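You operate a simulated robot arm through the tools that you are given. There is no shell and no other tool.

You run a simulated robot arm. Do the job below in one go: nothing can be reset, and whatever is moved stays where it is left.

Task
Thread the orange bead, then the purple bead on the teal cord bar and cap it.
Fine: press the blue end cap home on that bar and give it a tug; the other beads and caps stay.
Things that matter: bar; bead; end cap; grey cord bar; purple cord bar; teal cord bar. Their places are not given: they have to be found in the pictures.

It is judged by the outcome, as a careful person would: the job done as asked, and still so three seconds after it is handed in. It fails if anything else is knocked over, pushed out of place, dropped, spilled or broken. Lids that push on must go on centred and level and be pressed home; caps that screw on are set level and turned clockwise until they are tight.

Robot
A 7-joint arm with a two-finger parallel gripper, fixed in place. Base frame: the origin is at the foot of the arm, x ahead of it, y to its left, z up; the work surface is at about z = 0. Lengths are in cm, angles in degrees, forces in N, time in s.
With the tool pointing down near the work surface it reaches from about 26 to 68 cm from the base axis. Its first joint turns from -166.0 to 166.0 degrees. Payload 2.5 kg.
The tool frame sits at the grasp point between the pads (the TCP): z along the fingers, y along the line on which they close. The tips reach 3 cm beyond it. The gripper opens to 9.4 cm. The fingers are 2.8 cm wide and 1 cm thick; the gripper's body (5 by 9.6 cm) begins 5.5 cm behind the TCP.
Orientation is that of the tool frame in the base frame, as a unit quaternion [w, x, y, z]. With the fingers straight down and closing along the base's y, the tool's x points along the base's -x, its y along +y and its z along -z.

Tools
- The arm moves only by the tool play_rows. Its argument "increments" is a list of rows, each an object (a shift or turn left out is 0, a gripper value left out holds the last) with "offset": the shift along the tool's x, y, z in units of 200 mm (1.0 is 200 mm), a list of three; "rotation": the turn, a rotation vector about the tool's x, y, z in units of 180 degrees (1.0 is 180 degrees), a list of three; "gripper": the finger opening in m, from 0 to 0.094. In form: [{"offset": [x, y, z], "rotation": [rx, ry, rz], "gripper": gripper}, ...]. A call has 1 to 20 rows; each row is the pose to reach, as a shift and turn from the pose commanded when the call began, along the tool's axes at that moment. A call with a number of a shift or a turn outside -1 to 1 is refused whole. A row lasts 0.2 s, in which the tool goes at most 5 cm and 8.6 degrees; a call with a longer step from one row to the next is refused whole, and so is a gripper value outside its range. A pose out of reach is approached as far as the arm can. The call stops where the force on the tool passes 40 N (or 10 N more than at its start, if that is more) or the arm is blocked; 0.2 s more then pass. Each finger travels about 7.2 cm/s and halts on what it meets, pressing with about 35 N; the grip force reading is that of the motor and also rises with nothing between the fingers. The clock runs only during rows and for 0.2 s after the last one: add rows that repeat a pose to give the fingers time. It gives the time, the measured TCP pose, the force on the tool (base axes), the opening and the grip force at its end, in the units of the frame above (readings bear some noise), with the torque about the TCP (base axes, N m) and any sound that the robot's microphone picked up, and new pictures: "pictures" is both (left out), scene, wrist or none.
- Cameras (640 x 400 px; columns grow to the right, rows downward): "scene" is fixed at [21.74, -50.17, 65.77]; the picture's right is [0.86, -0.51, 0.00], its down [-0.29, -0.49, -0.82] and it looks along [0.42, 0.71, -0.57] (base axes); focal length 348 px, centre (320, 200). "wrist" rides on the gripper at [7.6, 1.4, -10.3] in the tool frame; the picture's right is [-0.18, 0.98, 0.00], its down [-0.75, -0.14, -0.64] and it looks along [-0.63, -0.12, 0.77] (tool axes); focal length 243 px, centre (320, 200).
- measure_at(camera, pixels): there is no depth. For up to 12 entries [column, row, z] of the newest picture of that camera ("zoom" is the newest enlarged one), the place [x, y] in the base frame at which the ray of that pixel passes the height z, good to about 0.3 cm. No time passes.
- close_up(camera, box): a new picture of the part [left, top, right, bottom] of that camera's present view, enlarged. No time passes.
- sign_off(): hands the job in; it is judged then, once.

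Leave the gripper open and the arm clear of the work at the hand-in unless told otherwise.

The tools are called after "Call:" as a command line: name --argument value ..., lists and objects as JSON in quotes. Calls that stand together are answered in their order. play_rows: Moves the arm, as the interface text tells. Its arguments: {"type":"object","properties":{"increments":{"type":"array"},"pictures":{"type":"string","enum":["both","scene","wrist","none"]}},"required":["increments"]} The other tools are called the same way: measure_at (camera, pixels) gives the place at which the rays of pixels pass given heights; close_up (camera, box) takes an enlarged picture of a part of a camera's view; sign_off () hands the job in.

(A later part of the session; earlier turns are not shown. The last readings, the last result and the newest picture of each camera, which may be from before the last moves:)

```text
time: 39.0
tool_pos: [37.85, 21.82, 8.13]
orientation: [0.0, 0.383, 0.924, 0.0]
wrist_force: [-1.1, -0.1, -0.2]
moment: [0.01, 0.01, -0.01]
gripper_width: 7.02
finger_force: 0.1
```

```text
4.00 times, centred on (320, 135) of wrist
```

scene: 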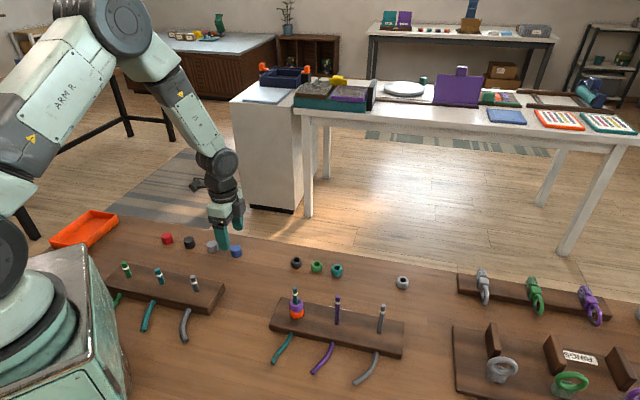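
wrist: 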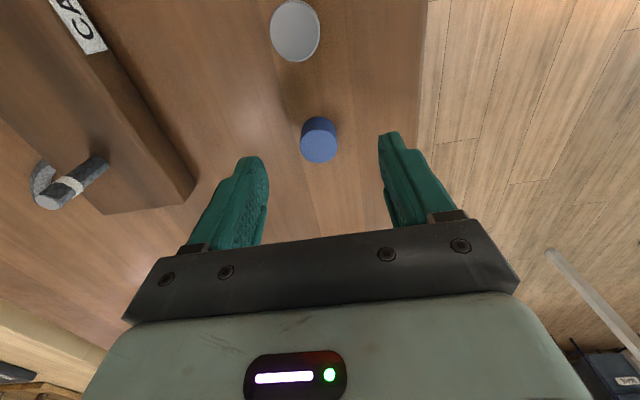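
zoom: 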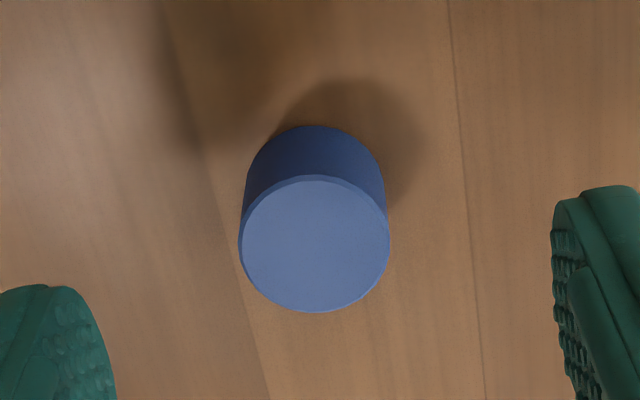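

The left rack is labelled "CA…" and its short bars belong to another station. The cap top is at wrist (318.6,146), offset roughly (-0.55,-0.24) cm in tool axes. I'll correct that and go down to z ≈ 3.4.

Call:
play_rows --increments '[{"offset": [-0.0275, -0.012, 0.05]}, {"offset": [-0.0275, -0.012, 0.12]}, {"offset": [-0.0275, -0.012, 0.19]}, {"offset": [-0.0275, -0.012, 0.236]}, {"offset": [-0.0275, -0.012, 0.236], "gripper": 0.042}, {"offset": [-0.0275, -0.012, 0.236], "gripper": 0.042}, {"offset": [-0.0275, -0.012, 0.236], "gripper": 0.042}]' --pictures "wrist"

Call:
close_up --camera "wrist" --box '[240, 125, 400, 225]'

Call:
close_up --camera "scene" --box '[190, 215, 280, 275]'

```text
time: 40.6
tool_pos: [38.1, 21.15, 3.3]
orientation: [0.0, 0.382, 0.924, -0.001]
wrist_force: [1.1, 0.2, 0.1]
moment: [-0.02, 0.02, -0.03]
gripper_width: 4.19
finger_force: 0.1
```

wrist: 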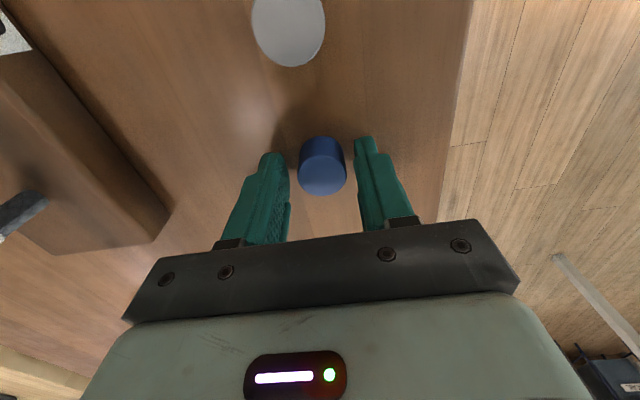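

```text
4.00 times, centred on (320, 175) of wrist
```

zoom: 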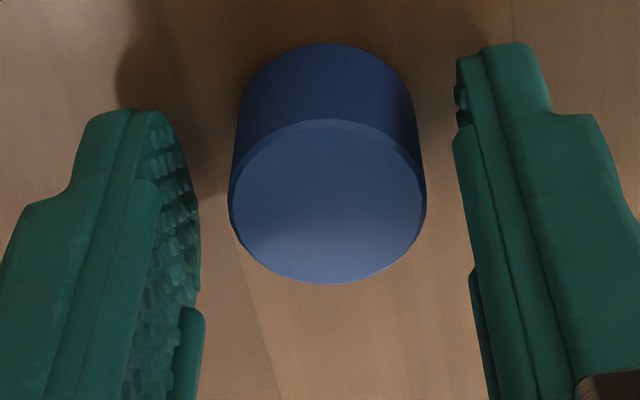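

```text
6.67 times, centred on (235, 245) of scene
```

zoom: 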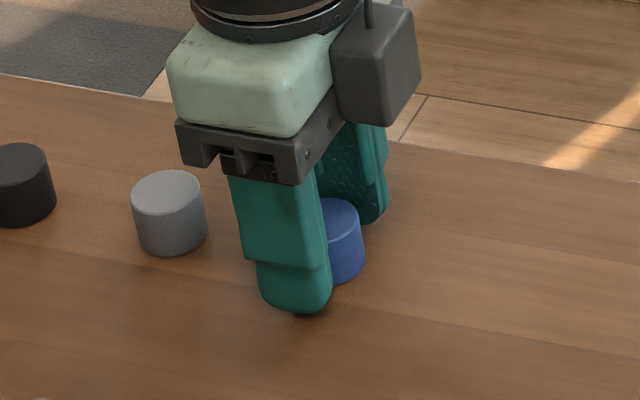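

The cap is centred between the fingers to within 0.1 cm. Closing now.

Call:
play_rows --increments '[{"offset": [0, 0, 0], "gripper": 0.02}, {"offset": [0, 0, 0], "gripper": 0.02}, {"offset": [0, 0, 0], "gripper": 0.02}, {"offset": [0, 0, 0], "gripper": 0.02}]' --pictures "wrist"

Call:
close_up --camera "wrist" --box '[280, 135, 360, 195]'

```text
time: 41.6
tool_pos: [38.08, 21.09, 3.35]
orientation: [0.001, 0.383, 0.924, -0.001]
wrist_force: [0.7, -0.2, 0.8]
moment: [0.04, 0.04, 0.0]
gripper_width: 2.61
finger_force: 34.4
```

wrist: 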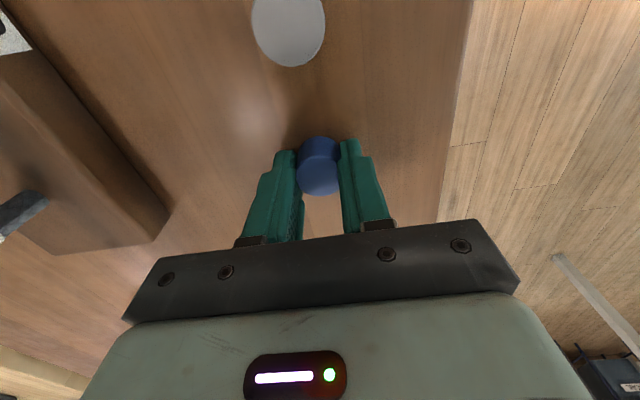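

```text
6.67 times, centred on (320, 165) of wrist
```

zoom: 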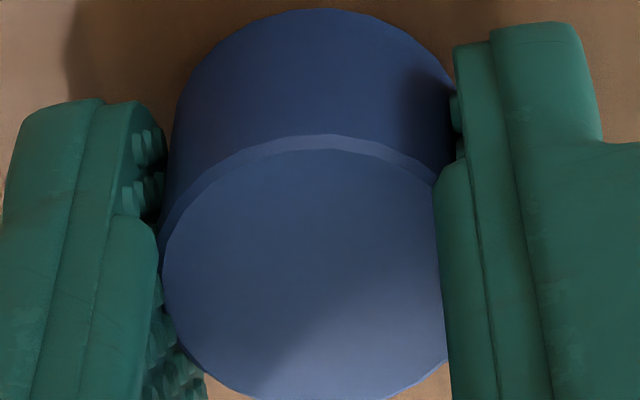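

The cap is gripped at 2.61 cm. I'll lift it and carry it most of the way to the bar in this call.

Call:
play_rows --increments '[{"offset": [0, 0, -0.03]}, {"offset": [0, 0, -0.12]}, {"offset": [0, 0, -0.3]}, {"offset": [0, 0, -0.5]}, {"offset": [0, 0, -0.68]}, {"offset": [-0.06, -0.043, -0.76]}, {"offset": [-0.2, -0.144, -0.76]}, {"offset": [-0.37, -0.266, -0.76]}, {"offset": [-0.54, -0.388, -0.76]}, {"offset": [-0.71, -0.51, -0.76]}, {"offset": [-0.86, -0.618, -0.76]}, {"offset": [-0.93, -0.668, -0.76]}, {"offset": [-0.93, -0.668, -0.76]}]'

Call:
close_up --camera "wrist" --box '[270, 130, 370, 205]'

```text
time: 44.4
tool_pos: [41.9, -1.54, 18.74]
orientation: [0.001, 0.383, 0.924, 0.0]
wrist_force: [-0.5, -0.2, 0.9]
moment: [0.0, 0.02, -0.01]
gripper_width: 2.6
finger_force: 35.3
```

scene: 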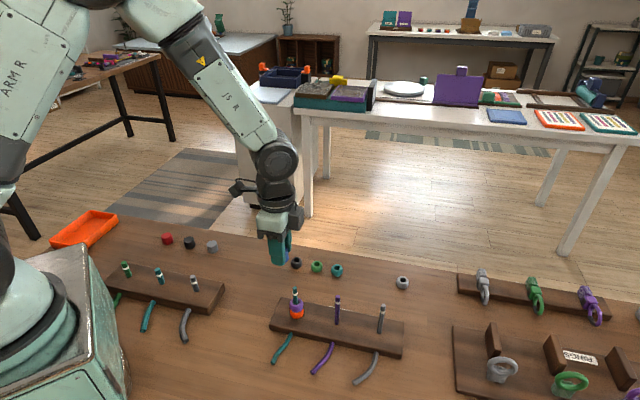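
wrist: 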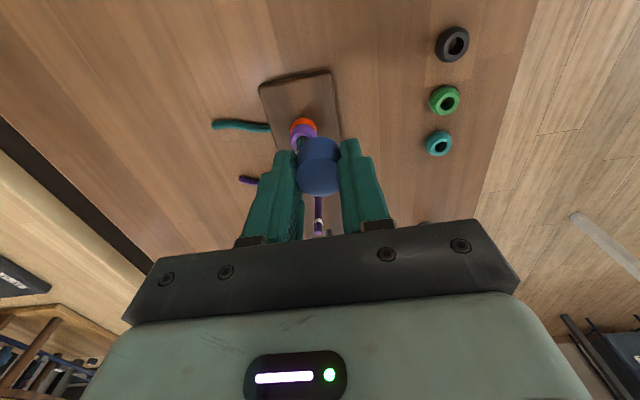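

```text
5.33 times, centred on (320, 168) of wrist
```

zoom: 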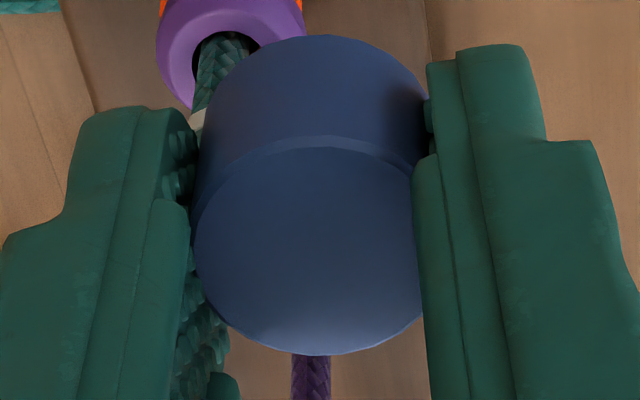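

The cap is held with its centre near (-0.1, 0) in tool axes. I'll move so it stands above the bar at around TCP (42.41,-5.66), stopping with the cap bottom about 2.5 cm above the tip.

Call:
play_rows --increments '[{"offset": [-0.08, -0.062, 0.0]}, {"offset": [-0.1637, -0.1276, 0.03]}, {"offset": [-0.1637, -0.1276, 0.08]}, {"offset": [-0.1637, -0.1276, 0.12]}, {"offset": [-0.1637, -0.1276, 0.12]}]'

Call:
close_up --camera "wrist" --box '[280, 90, 360, 150]'

Call:
close_up --camera "wrist" --box '[270, 130, 370, 205]'

Call:
close_up --camera "scene" --box '[250, 250, 346, 320]'

```text
time: 45.6
tool_pos: [42.33, -5.55, 16.19]
orientation: [0.001, 0.383, 0.924, 0.0]
wrist_force: [0.4, -1.0, 0.1]
moment: [0.01, -0.01, 0.02]
gripper_width: 2.59
finger_force: 35.3
```

scene: 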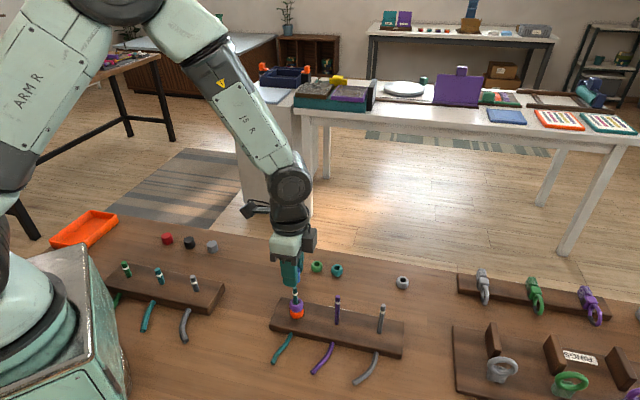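
wrist: 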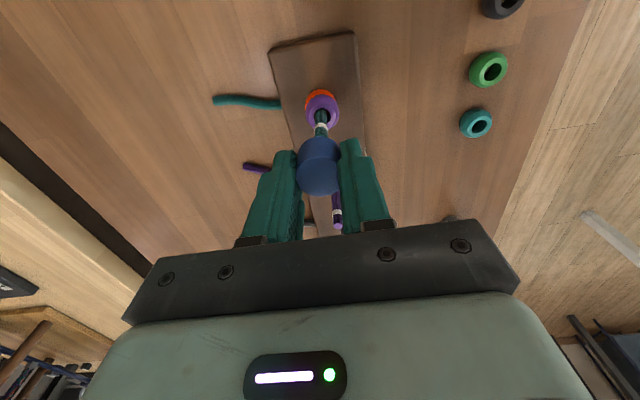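

```text
6.67 times, centred on (320, 120) of wrist
```

zoom: 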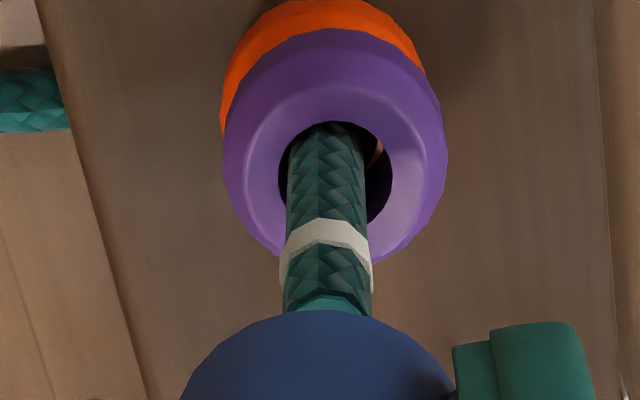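

```text
5.33 times, centred on (320, 168) of wrist
```

zoom: 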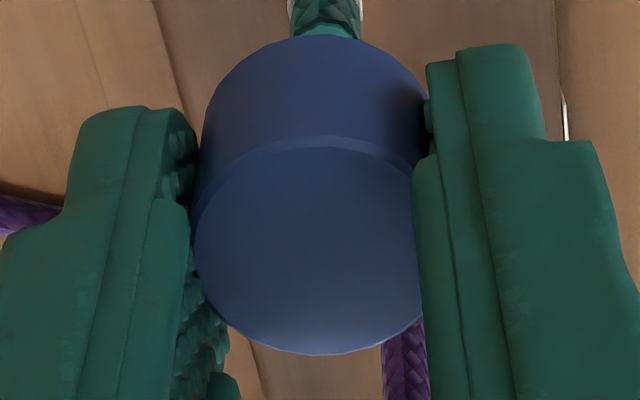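

```text
5.71 times, centred on (298, 285) of scene
```

zoom: 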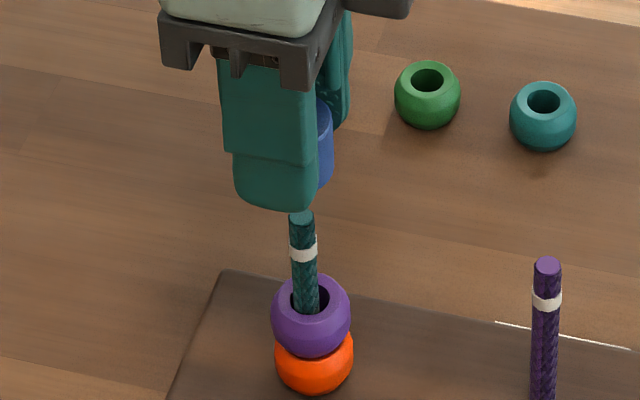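

I have a useful cross-check here, because the scene camera's columns mostly measure tool x. I'll zoom tighter on the cap edge and bar tip there.

Call:
close_up --camera "scene" --box '[274, 255, 322, 285]'

Call:
close_up --camera "scene" --box '[274, 275, 322, 305]'

```text
13.33 times, centred on (298, 270) of scene
```

zoom: 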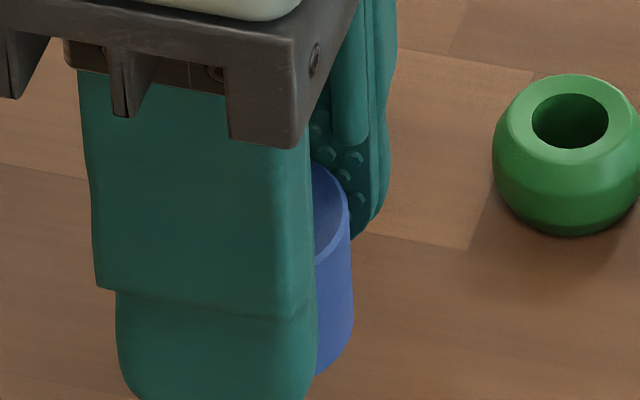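

```text
13.33 times, centred on (298, 290) of scene
```

zoom: 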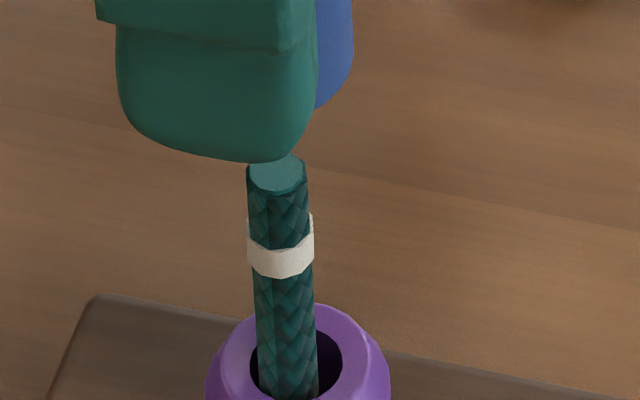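

The scene view says the bar is about 0.13 cm towards -x of the cap axis, and the wrist view says 0.08. I'll shift -0.1 cm along x and +0.02 along y, and lower 1.9 cm to just above the tip.

Call:
play_rows --increments '[{"offset": [-0.005, 0.001, 0.02]}, {"offset": [-0.005, 0.001, 0.05]}, {"offset": [-0.005, 0.001, 0.08]}, {"offset": [-0.005, 0.001, 0.095]}, {"offset": [-0.005, 0.001, 0.095]}]'

Call:
close_up --camera "wrist" --box '[280, 90, 360, 150]'

Call:
close_up --camera "wrist" --box '[270, 130, 370, 205]'

Call:
close_up --camera "scene" --box '[274, 265, 322, 295]'

```text
time: 46.8
tool_pos: [42.49, -5.65, 14.25]
orientation: [0.0, 0.383, 0.924, 0.0]
wrist_force: [-0.8, 0.2, 0.3]
moment: [0.01, -0.01, -0.02]
gripper_width: 2.58
finger_force: 35.2
```

scene: 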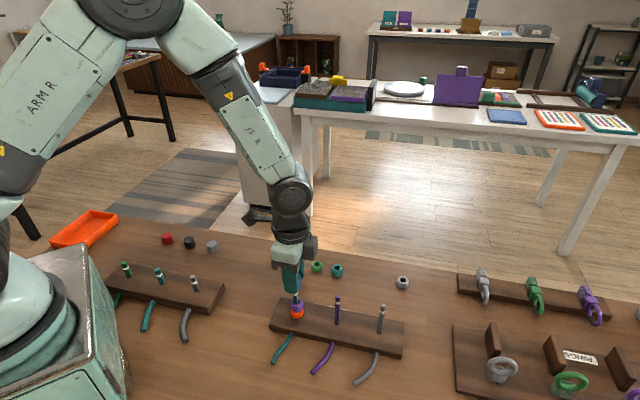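
wrist: 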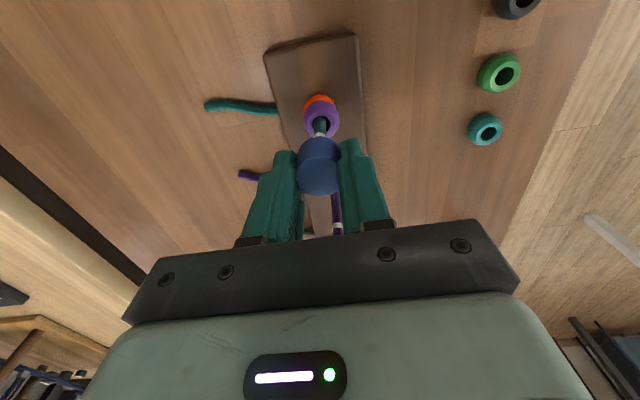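

```text
6.67 times, centred on (320, 120) of wrist
```

zoom: 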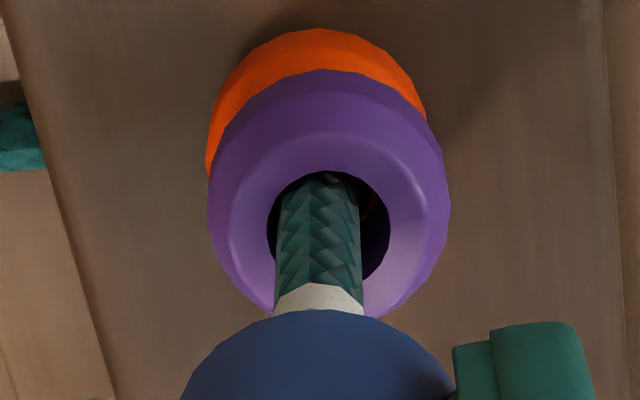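

```text
5.33 times, centred on (320, 168) of wrist
```

zoom: 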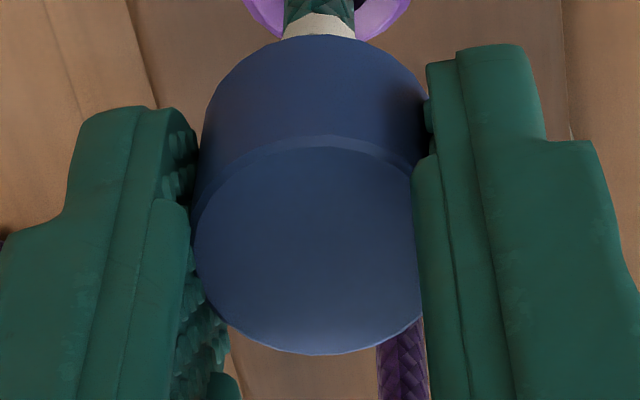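

```text
13.33 times, centred on (298, 280) of scene
```

zoom: 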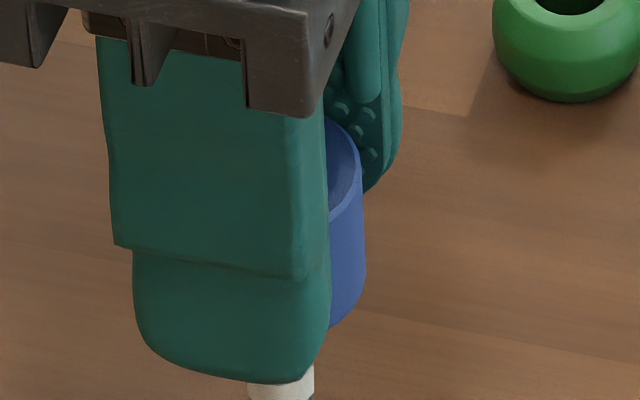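

In the scene view the cap axis is at column 275.3 and the bar line at 275.0, so tool x is aligned. The wrist view suggests -0.05 cm along y. I'll apply that and lower 0.5 cm gently.

Call:
play_rows --increments '[{"offset": [0, -0.0025, 0]}, {"offset": [0, -0.0025, 0.01]}, {"offset": [0, -0.0025, 0.02]}, {"offset": [0, -0.0025, 0.025]}, {"offset": [0, -0.0025, 0.025]}]'

Call:
close_up --camera "wrist" --box '[280, 90, 360, 150]'

Call:
close_up --camera "scene" --box '[274, 265, 322, 295]'

```text
time: 48.0
tool_pos: [42.36, -5.73, 13.74]
orientation: [0.0, 0.382, 0.924, -0.001]
wrist_force: [0.0, 0.0, 0.3]
moment: [-0.01, 0.01, -0.01]
gripper_width: 2.59
finger_force: 35.6
```

scene: 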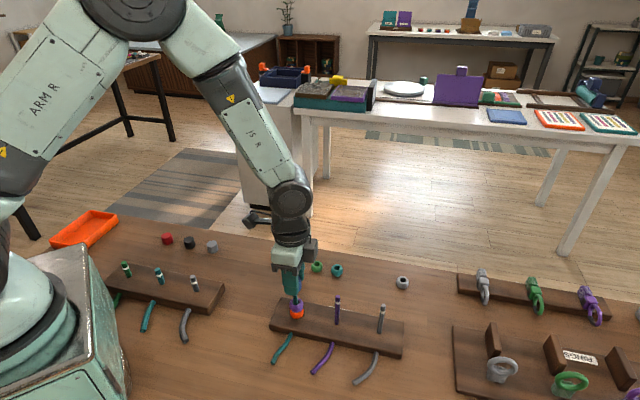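
wrist: 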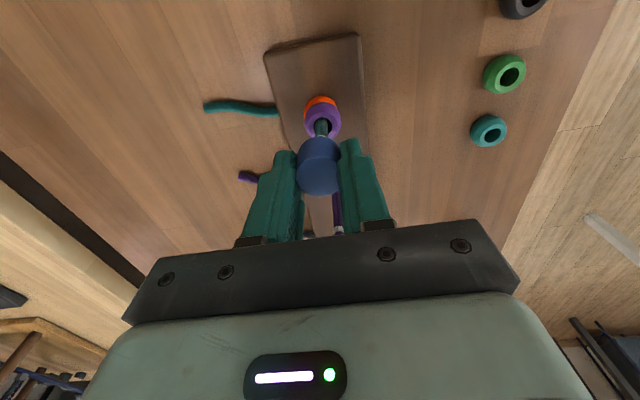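

```text
6.67 times, centred on (320, 120) of wrist
```

zoom: 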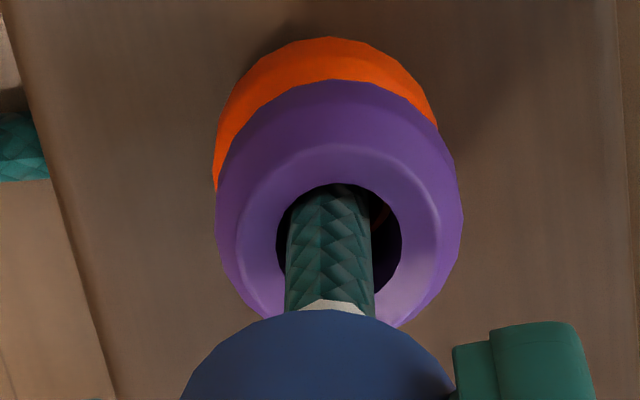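

```text
13.33 times, centred on (298, 280) of scene
```

zoom: 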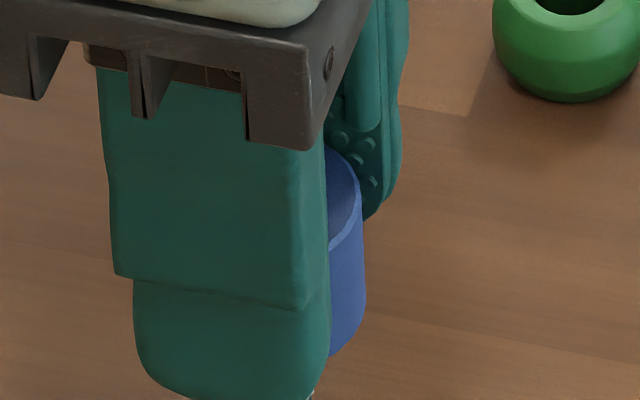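

Tool x is still aligned, at 275.7 against 276.6. Along tool y the bar is now about +0.06 cm. I'll nudge +0.05 cm and lower 0.2 cm.

Call:
play_rows --increments '[{"offset": [0, 0.0025, 0]}, {"offset": [0, 0.0025, 0]}, {"offset": [0, 0.0025, 0.01]}, {"offset": [0, 0.0025, 0.01]}]' --pictures "wrist"

Call:
close_up --camera "wrist" --box '[280, 90, 360, 150]'

Call:
close_up --camera "scene" --box '[274, 265, 322, 295]'

```text
time: 49.0
tool_pos: [42.41, -5.63, 13.57]
orientation: [0.0, 0.383, 0.924, 0.0]
wrist_force: [-0.7, 0.0, 0.0]
moment: [0.01, -0.01, 0.05]
gripper_width: 2.56
finger_force: 35.6
```

wrist: 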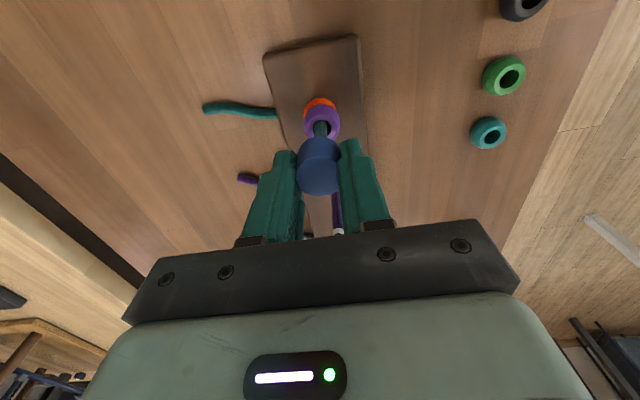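

```text
6.67 times, centred on (320, 120) of wrist
```

zoom: 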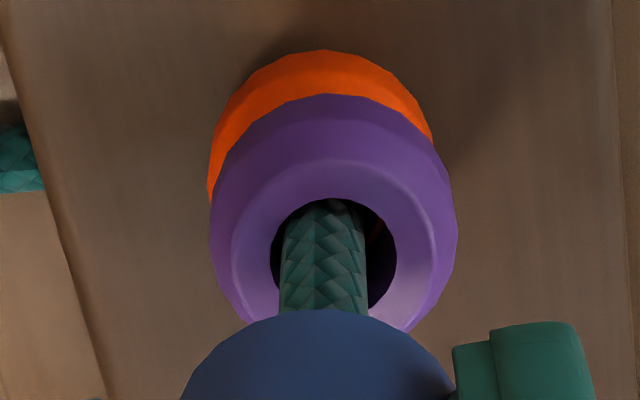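

```text
13.33 times, centred on (298, 280) of scene
```

zoom: 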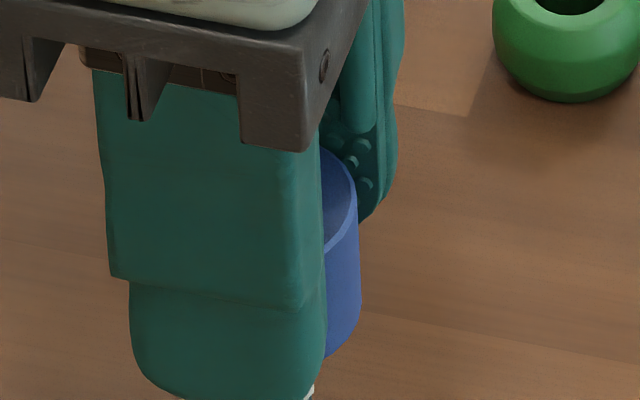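

Along y it's now aligned, but the scene view shows the tool drifted +0.09 cm in tool x. I'll shift -0.08 cm in x, holding height, and recheck.

Call:
play_rows --increments '[{"offset": [-0.004, 0, 0]}, {"offset": [-0.004, 0, 0]}, {"offset": [-0.004, 0, 0]}]' --pictures "wrist"

Call:
close_up --camera "wrist" --box '[280, 90, 360, 150]'

Call:
close_up --camera "scene" --box '[274, 265, 322, 295]'

```text
time: 49.8
tool_pos: [42.36, -5.58, 13.72]
orientation: [0.0, 0.383, 0.924, 0.0]
wrist_force: [-0.1, 0.1, -0.6]
moment: [0.0, -0.01, 0.01]
gripper_width: 2.58
finger_force: 35.1
```

wrist: 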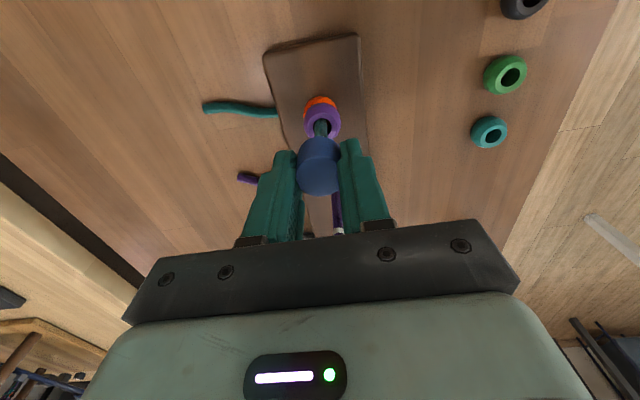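

```text
6.67 times, centred on (320, 120) of wrist
```

zoom: 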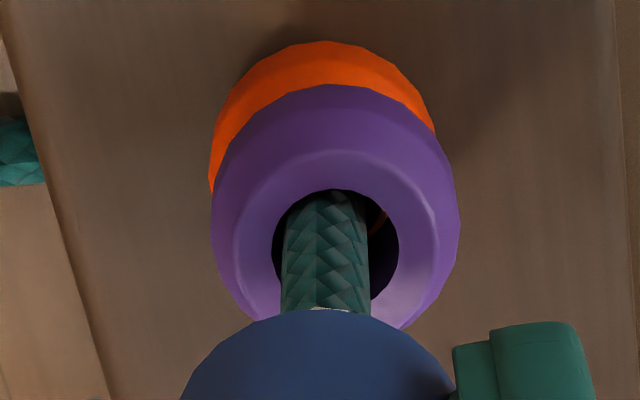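

```text
13.33 times, centred on (298, 280) of scene
```

zoom: 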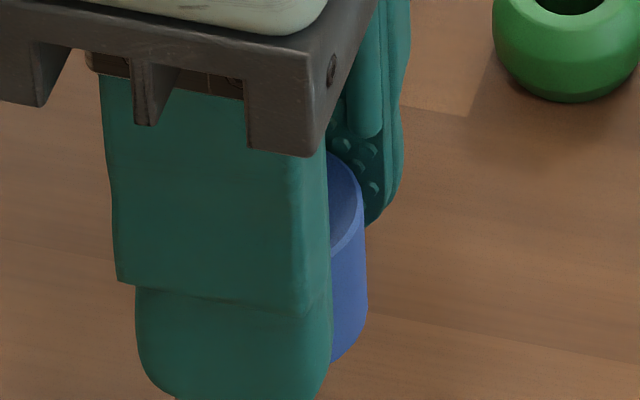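

Both views now agree to within about 0.02 cm. I'll lower 0.3 cm and read the force.

Call:
play_rows --increments '[{"offset": [0, 0, 0.005]}, {"offset": [0, 0, 0.01]}, {"offset": [0, 0, 0.015]}, {"offset": [0, 0, 0.015]}]' --pictures "wrist"

Call:
close_up --camera "wrist" --box '[280, 90, 360, 150]'

Call:
close_up --camera "scene" --box '[274, 265, 322, 295]'

```text
time: 50.8
tool_pos: [42.5, -5.77, 13.33]
orientation: [0.0, 0.382, 0.924, 0.0]
wrist_force: [0.1, 0.3, -0.3]
moment: [-0.01, -0.01, -0.03]
gripper_width: 2.58
finger_force: 34.6
```

wrist: 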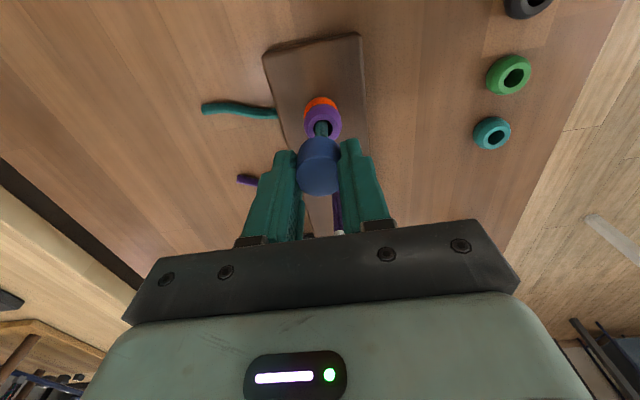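

```text
6.67 times, centred on (320, 120) of wrist
```

zoom: 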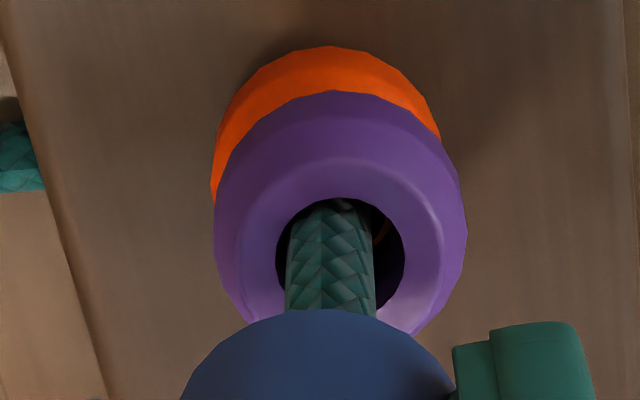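

```text
13.33 times, centred on (298, 280) of scene
```

zoom: 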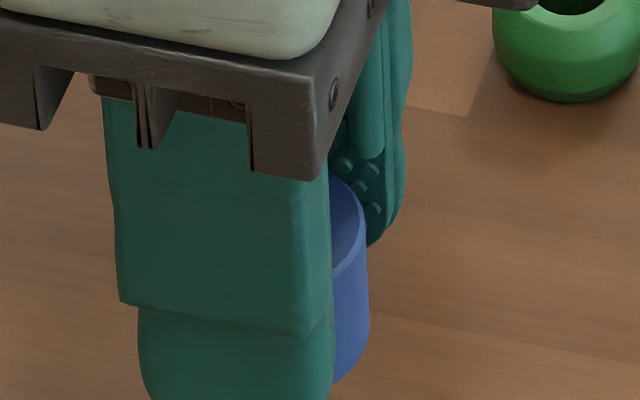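

No force yet at TCP z = 13.33. The wrist view suggests +0.06 cm along y. I'll apply +0.05 cm and lower another 0.3 cm.

Call:
play_rows --increments '[{"offset": [0, 0.0025, 0.0]}, {"offset": [0, 0.0025, 0.005]}, {"offset": [0, 0.0025, 0.01]}, {"offset": [0, 0.0025, 0.015]}, {"offset": [0, 0.0025, 0.015]}]' --pictures "wrist"

Call:
close_up --camera "wrist" --box '[280, 90, 360, 150]'

Call:
close_up --camera "scene" --box '[274, 265, 322, 295]'

```text
time: 52.0
tool_pos: [42.38, -5.73, 12.97]
orientation: [0.0, 0.382, 0.924, 0.0]
wrist_force: [-0.1, -0.1, 0.8]
moment: [-0.01, 0.02, 0.0]
gripper_width: 2.6
finger_force: 35.3
```

wrist: 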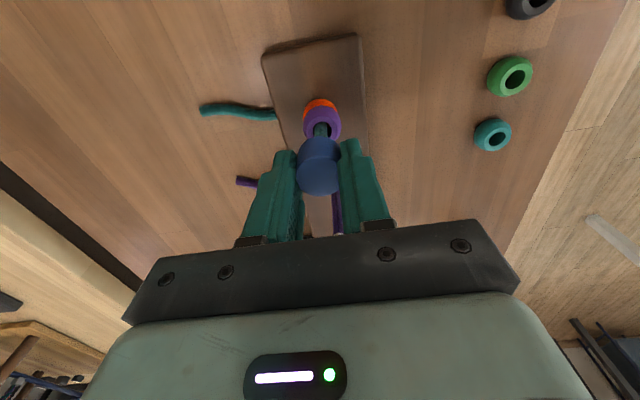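

```text
6.67 times, centred on (320, 120) of wrist
```

zoom: 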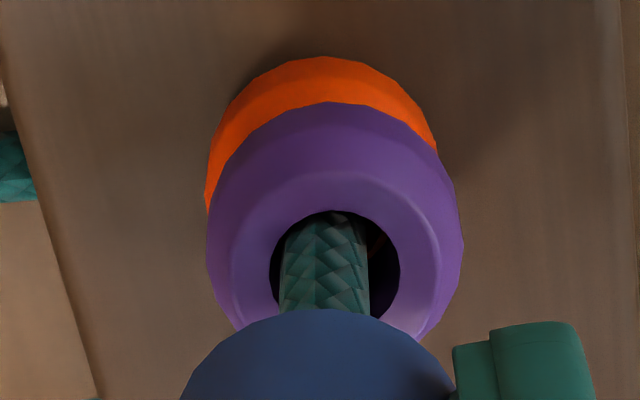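

```text
13.33 times, centred on (298, 280) of scene
```

zoom: 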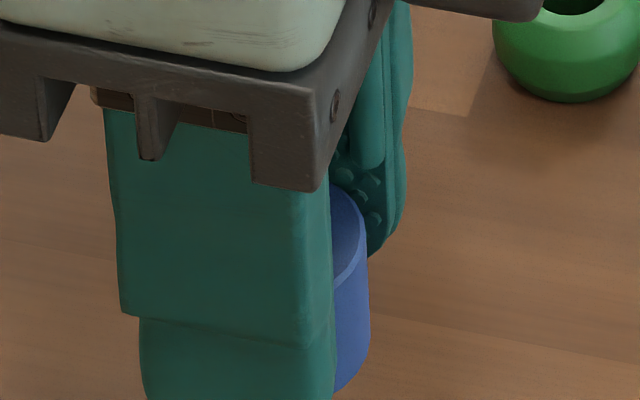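

Still no force at z = 12.97 although the cap bottom should be about 0.6 cm below the tip. That suggests the tip is inside the bore. I'll lower another 0.5 cm in small steps.

Call:
play_rows --increments '[{"offset": [0.001, 0, 0.005]}, {"offset": [0.001, 0, 0.01]}, {"offset": [0.001, 0, 0.015]}, {"offset": [0.001, 0, 0.02]}, {"offset": [0.001, 0, 0.025]}, {"offset": [0.001, 0, 0.025]}]' --pictures "wrist"

Call:
close_up --camera "wrist" --box '[270, 130, 370, 205]'

Call:
close_up --camera "scene" --box '[268, 265, 328, 310]'

```text
time: 53.4
tool_pos: [42.42, -5.7, 12.52]
orientation: [0.0, 0.383, 0.924, 0.0]
wrist_force: [0.0, 0.2, 0.3]
moment: [-0.03, 0.04, -0.02]
gripper_width: 2.58
finger_force: 35.0
```

wrist: 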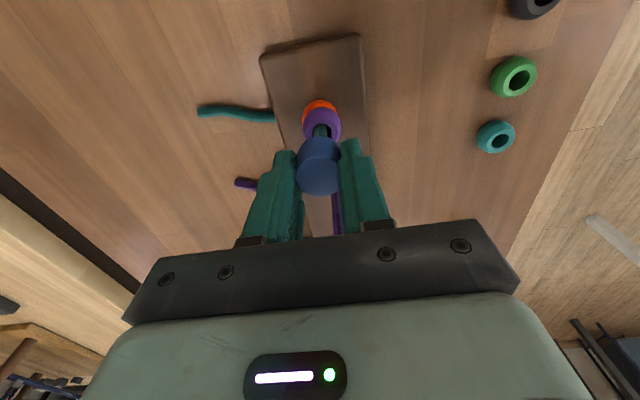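

```text
5.33 times, centred on (320, 168) of wrist
```

zoom: 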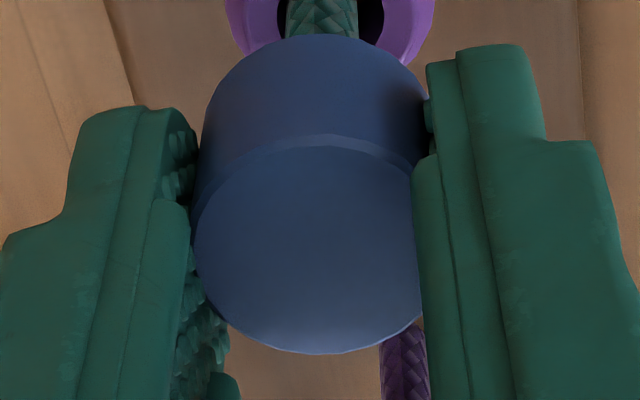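

```text
8.89 times, centred on (298, 288) of scene
```

zoom: 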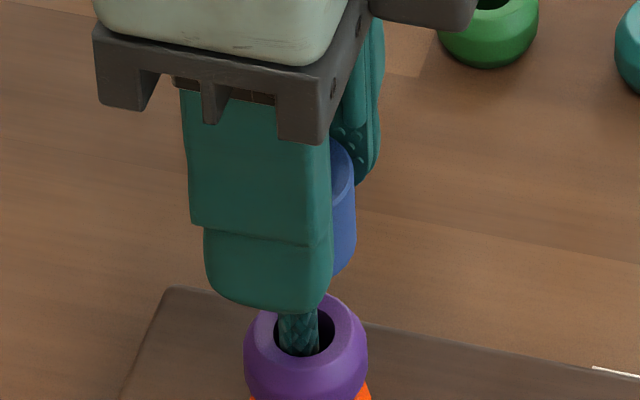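

The cap hasn't moved in the grip and the bar is clearly inside it. I'll continue 0.5 cm further down, watching the force.

Call:
play_rows --increments '[{"offset": [0, 0, 0.005]}, {"offset": [0, 0, 0.01]}, {"offset": [0, 0, 0.015]}, {"offset": [0, 0, 0.02]}, {"offset": [0, 0, 0.025]}, {"offset": [0, 0, 0.025]}]' --pictures "wrist"

Call:
close_up --camera "wrist" --box '[270, 130, 370, 205]'

```text
time: 54.8
tool_pos: [42.48, -5.67, 11.98]
orientation: [0.0, 0.383, 0.924, 0.0]
wrist_force: [-0.5, 0.5, 0.8]
moment: [0.0, -0.03, -0.01]
gripper_width: 2.58
finger_force: 35.2
```

wrist: 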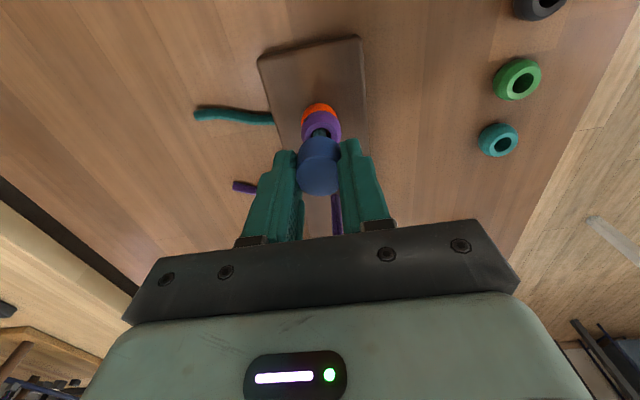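

```text
5.33 times, centred on (320, 168) of wrist
```

zoom: 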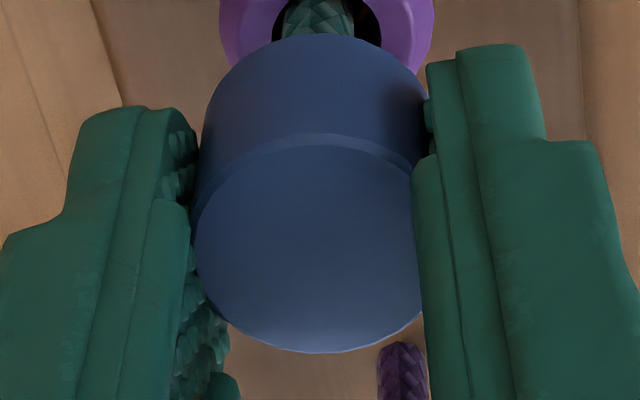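

Still free at z = 11.98. The bore's bottom should be close now, so I'll lower 0.4 cm more slowly.

Call:
play_rows --increments '[{"offset": [0, 0, 0.004]}, {"offset": [0, 0, 0.008]}, {"offset": [0, 0, 0.012]}, {"offset": [0, 0, 0.016]}, {"offset": [0, 0, 0.02]}, {"offset": [0, 0, 0.02]}]' --pictures "wrist"

Call:
close_up --camera "wrist" --box '[270, 130, 370, 205]'

Call:
close_up --camera "scene" --box '[268, 265, 328, 310]'

```text
time: 56.2
tool_pos: [42.54, -5.58, 11.74]
orientation: [0.003, 0.383, 0.924, 0.001]
wrist_force: [2.0, 1.2, 27.0]
moment: [0.04, 0.02, -0.01]
gripper_width: 2.58
finger_force: 35.3
```

wrist: 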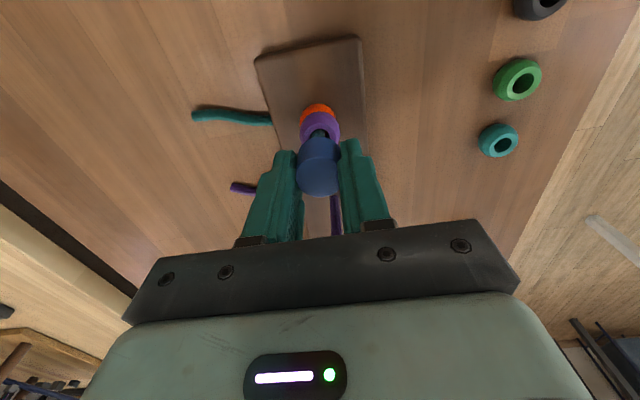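

```text
5.33 times, centred on (320, 168) of wrist
```

zoom: 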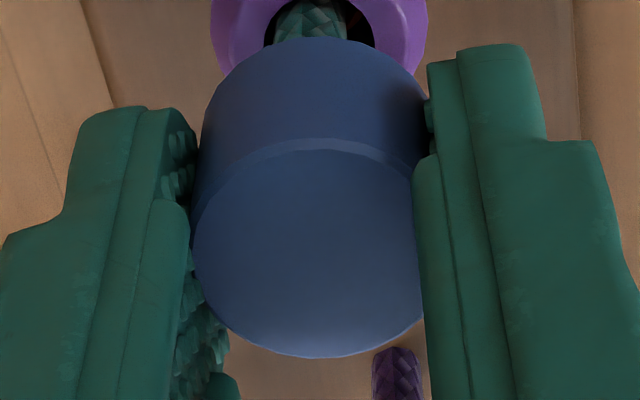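

```text
8.89 times, centred on (298, 288) of scene
```

zoom: 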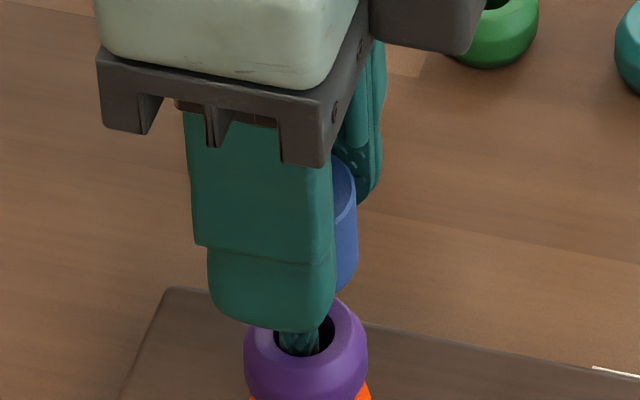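

A vertical force of 27 N appeared at z = 11.74, so the cap is at the press point. I'll push a bit further and watch for a click or a step in position.

Call:
play_rows --increments '[{"offset": [0, 0, 0.004]}, {"offset": [0, 0, 0.008]}, {"offset": [0, 0, 0.012]}, {"offset": [0, 0, 0.012]}]' --pictures "wrist"

Call:
close_up --camera "wrist" --box '[270, 130, 370, 205]'

```text
time: 57.2
tool_pos: [42.55, -5.71, 11.32]
orientation: [0.001, 0.382, 0.924, 0.001]
wrist_force: [7.9, 1.1, 30.0]
moment: [-0.02, -0.05, 0.01]
gripper_width: 2.63
finger_force: 34.9
```

wrist: 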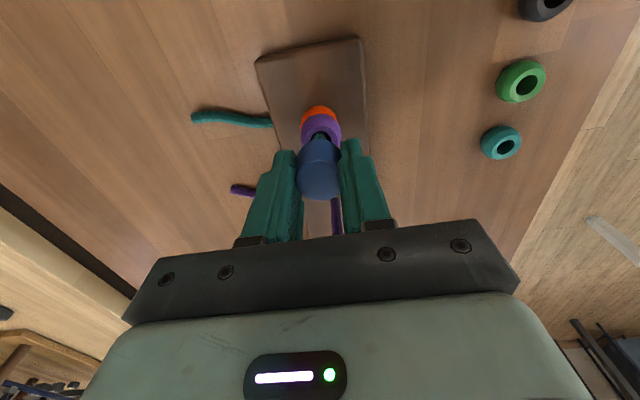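

```text
5.33 times, centred on (320, 168) of wrist
```

zoom: 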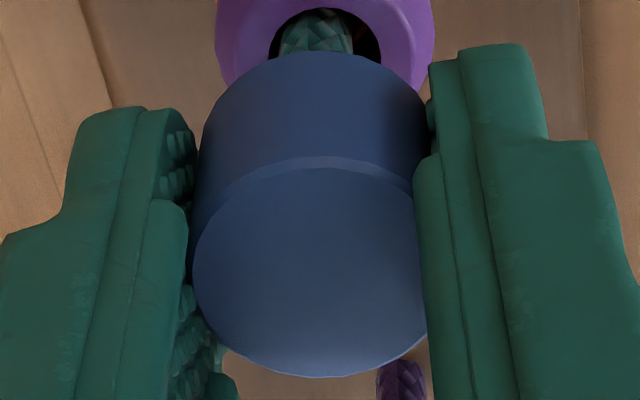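

The cap slid up in the fingers at about 30 N, so the grip can't press harder than that. I'll take the load off, then look at how far down the cap sits.

Call:
play_rows --increments '[{"offset": [0, 0, -0.005]}, {"offset": [0, 0, -0.01]}, {"offset": [0, 0, -0.01]}]'

Call:
close_up --camera "scene" --box '[268, 265, 328, 310]'

```text
time: 58.0
tool_pos: [42.25, -5.64, 11.42]
orientation: [-0.002, 0.382, 0.924, -0.001]
wrist_force: [-0.3, -0.5, 1.8]
moment: [0.02, 0.03, -0.01]
gripper_width: 2.65
finger_force: 35.1
```

scene: 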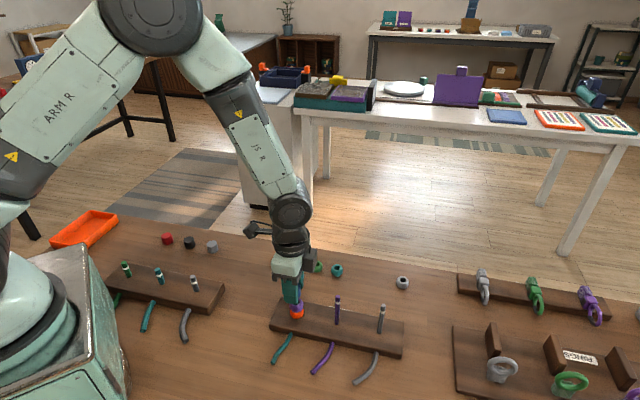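
wrist: 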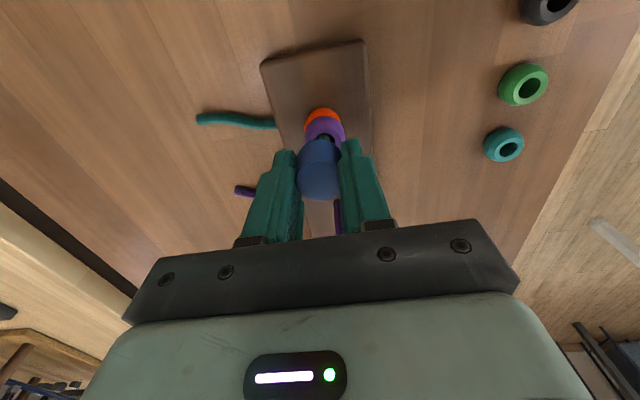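

```text
8.89 times, centred on (298, 288) of scene
```

zoom: 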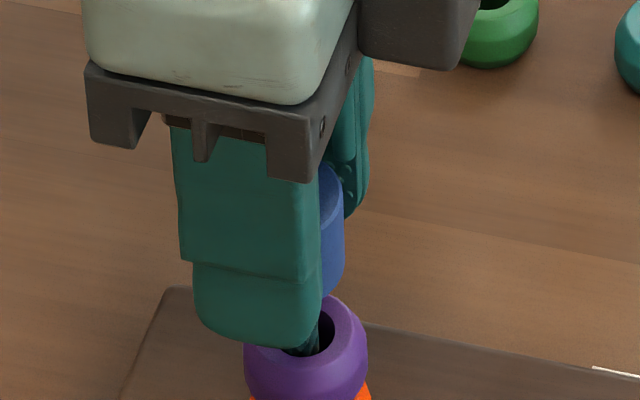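

The tool and cap seem to have shifted sideways about 0.3 cm as the load came off. I'll check closely whether the cap is still level and over the bar.

Call:
close_up --camera "wrist" --box '[270, 100, 370, 205]'

Call:
close_up --camera "scene" --box '[280, 270, 320, 320]'

```text
3.81 times, centred on (320, 152) of wrist
```

zoom: 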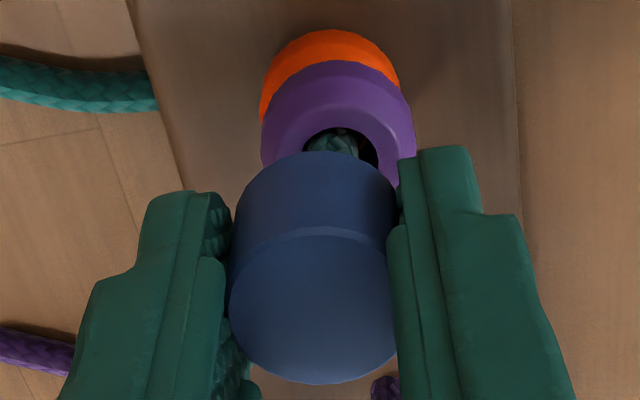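

```text
8.00 times, centred on (300, 295) of scene
```

zoom: 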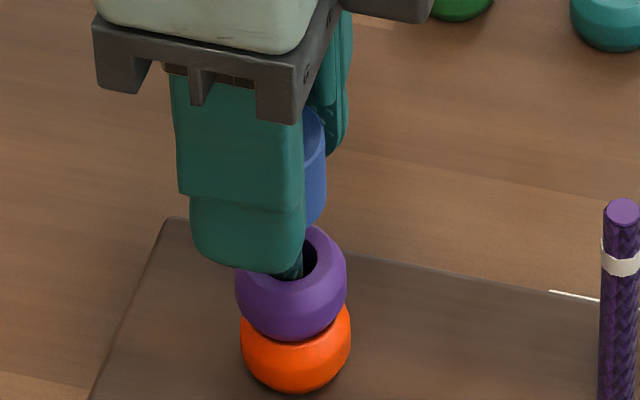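

The cap axis sits about 0.24 cm off in x and 0.2 cm off in y from the bar, so the bore has play and the tool drifted when unloaded. I'll recentre over the bar before doing anything else.

Call:
play_rows --increments '[{"offset": [-0.006, 0.005, 0]}, {"offset": [-0.011, 0.009, 0]}, {"offset": [-0.011, 0.009, 0]}]'

Call:
close_up --camera "wrist" --box '[270, 100, 370, 205]'

Call:
close_up --camera "scene" --box '[268, 265, 328, 310]'

```text
time: 58.8
tool_pos: [42.64, -5.81, 11.55]
orientation: [0.0, 0.382, 0.924, -0.001]
wrist_force: [0.4, -0.8, 1.5]
moment: [0.03, 0.02, 0.0]
gripper_width: 2.63
finger_force: 34.7
```

scene: 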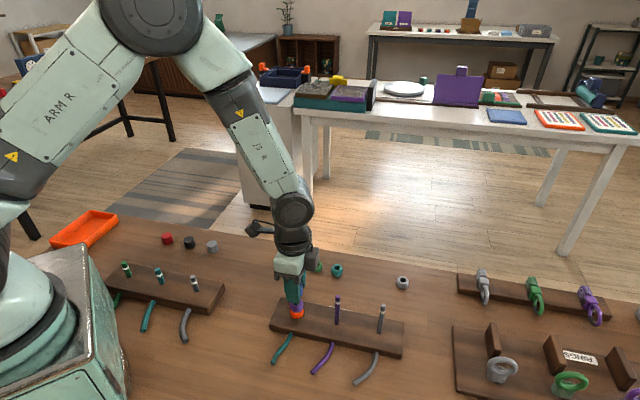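
wrist: 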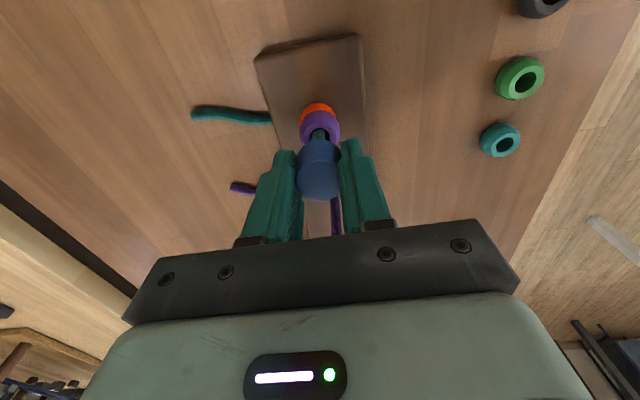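

```text
3.81 times, centred on (320, 152) of wrist
```

zoom: 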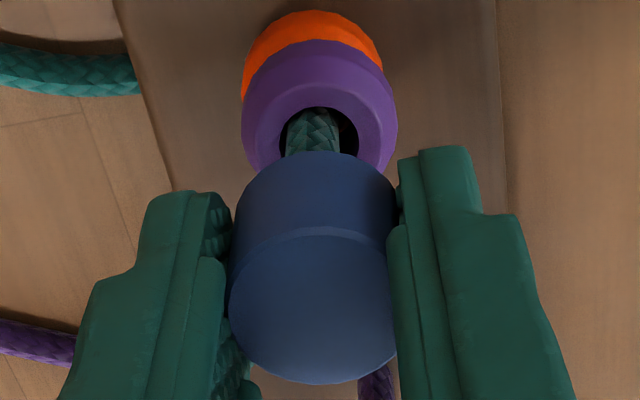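

```text
8.89 times, centred on (298, 288) of scene
```

zoom: 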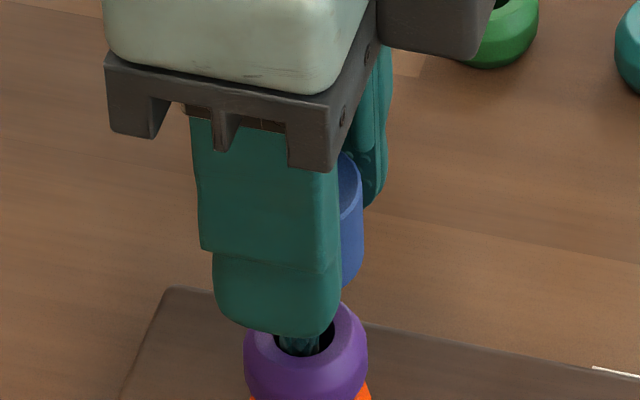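

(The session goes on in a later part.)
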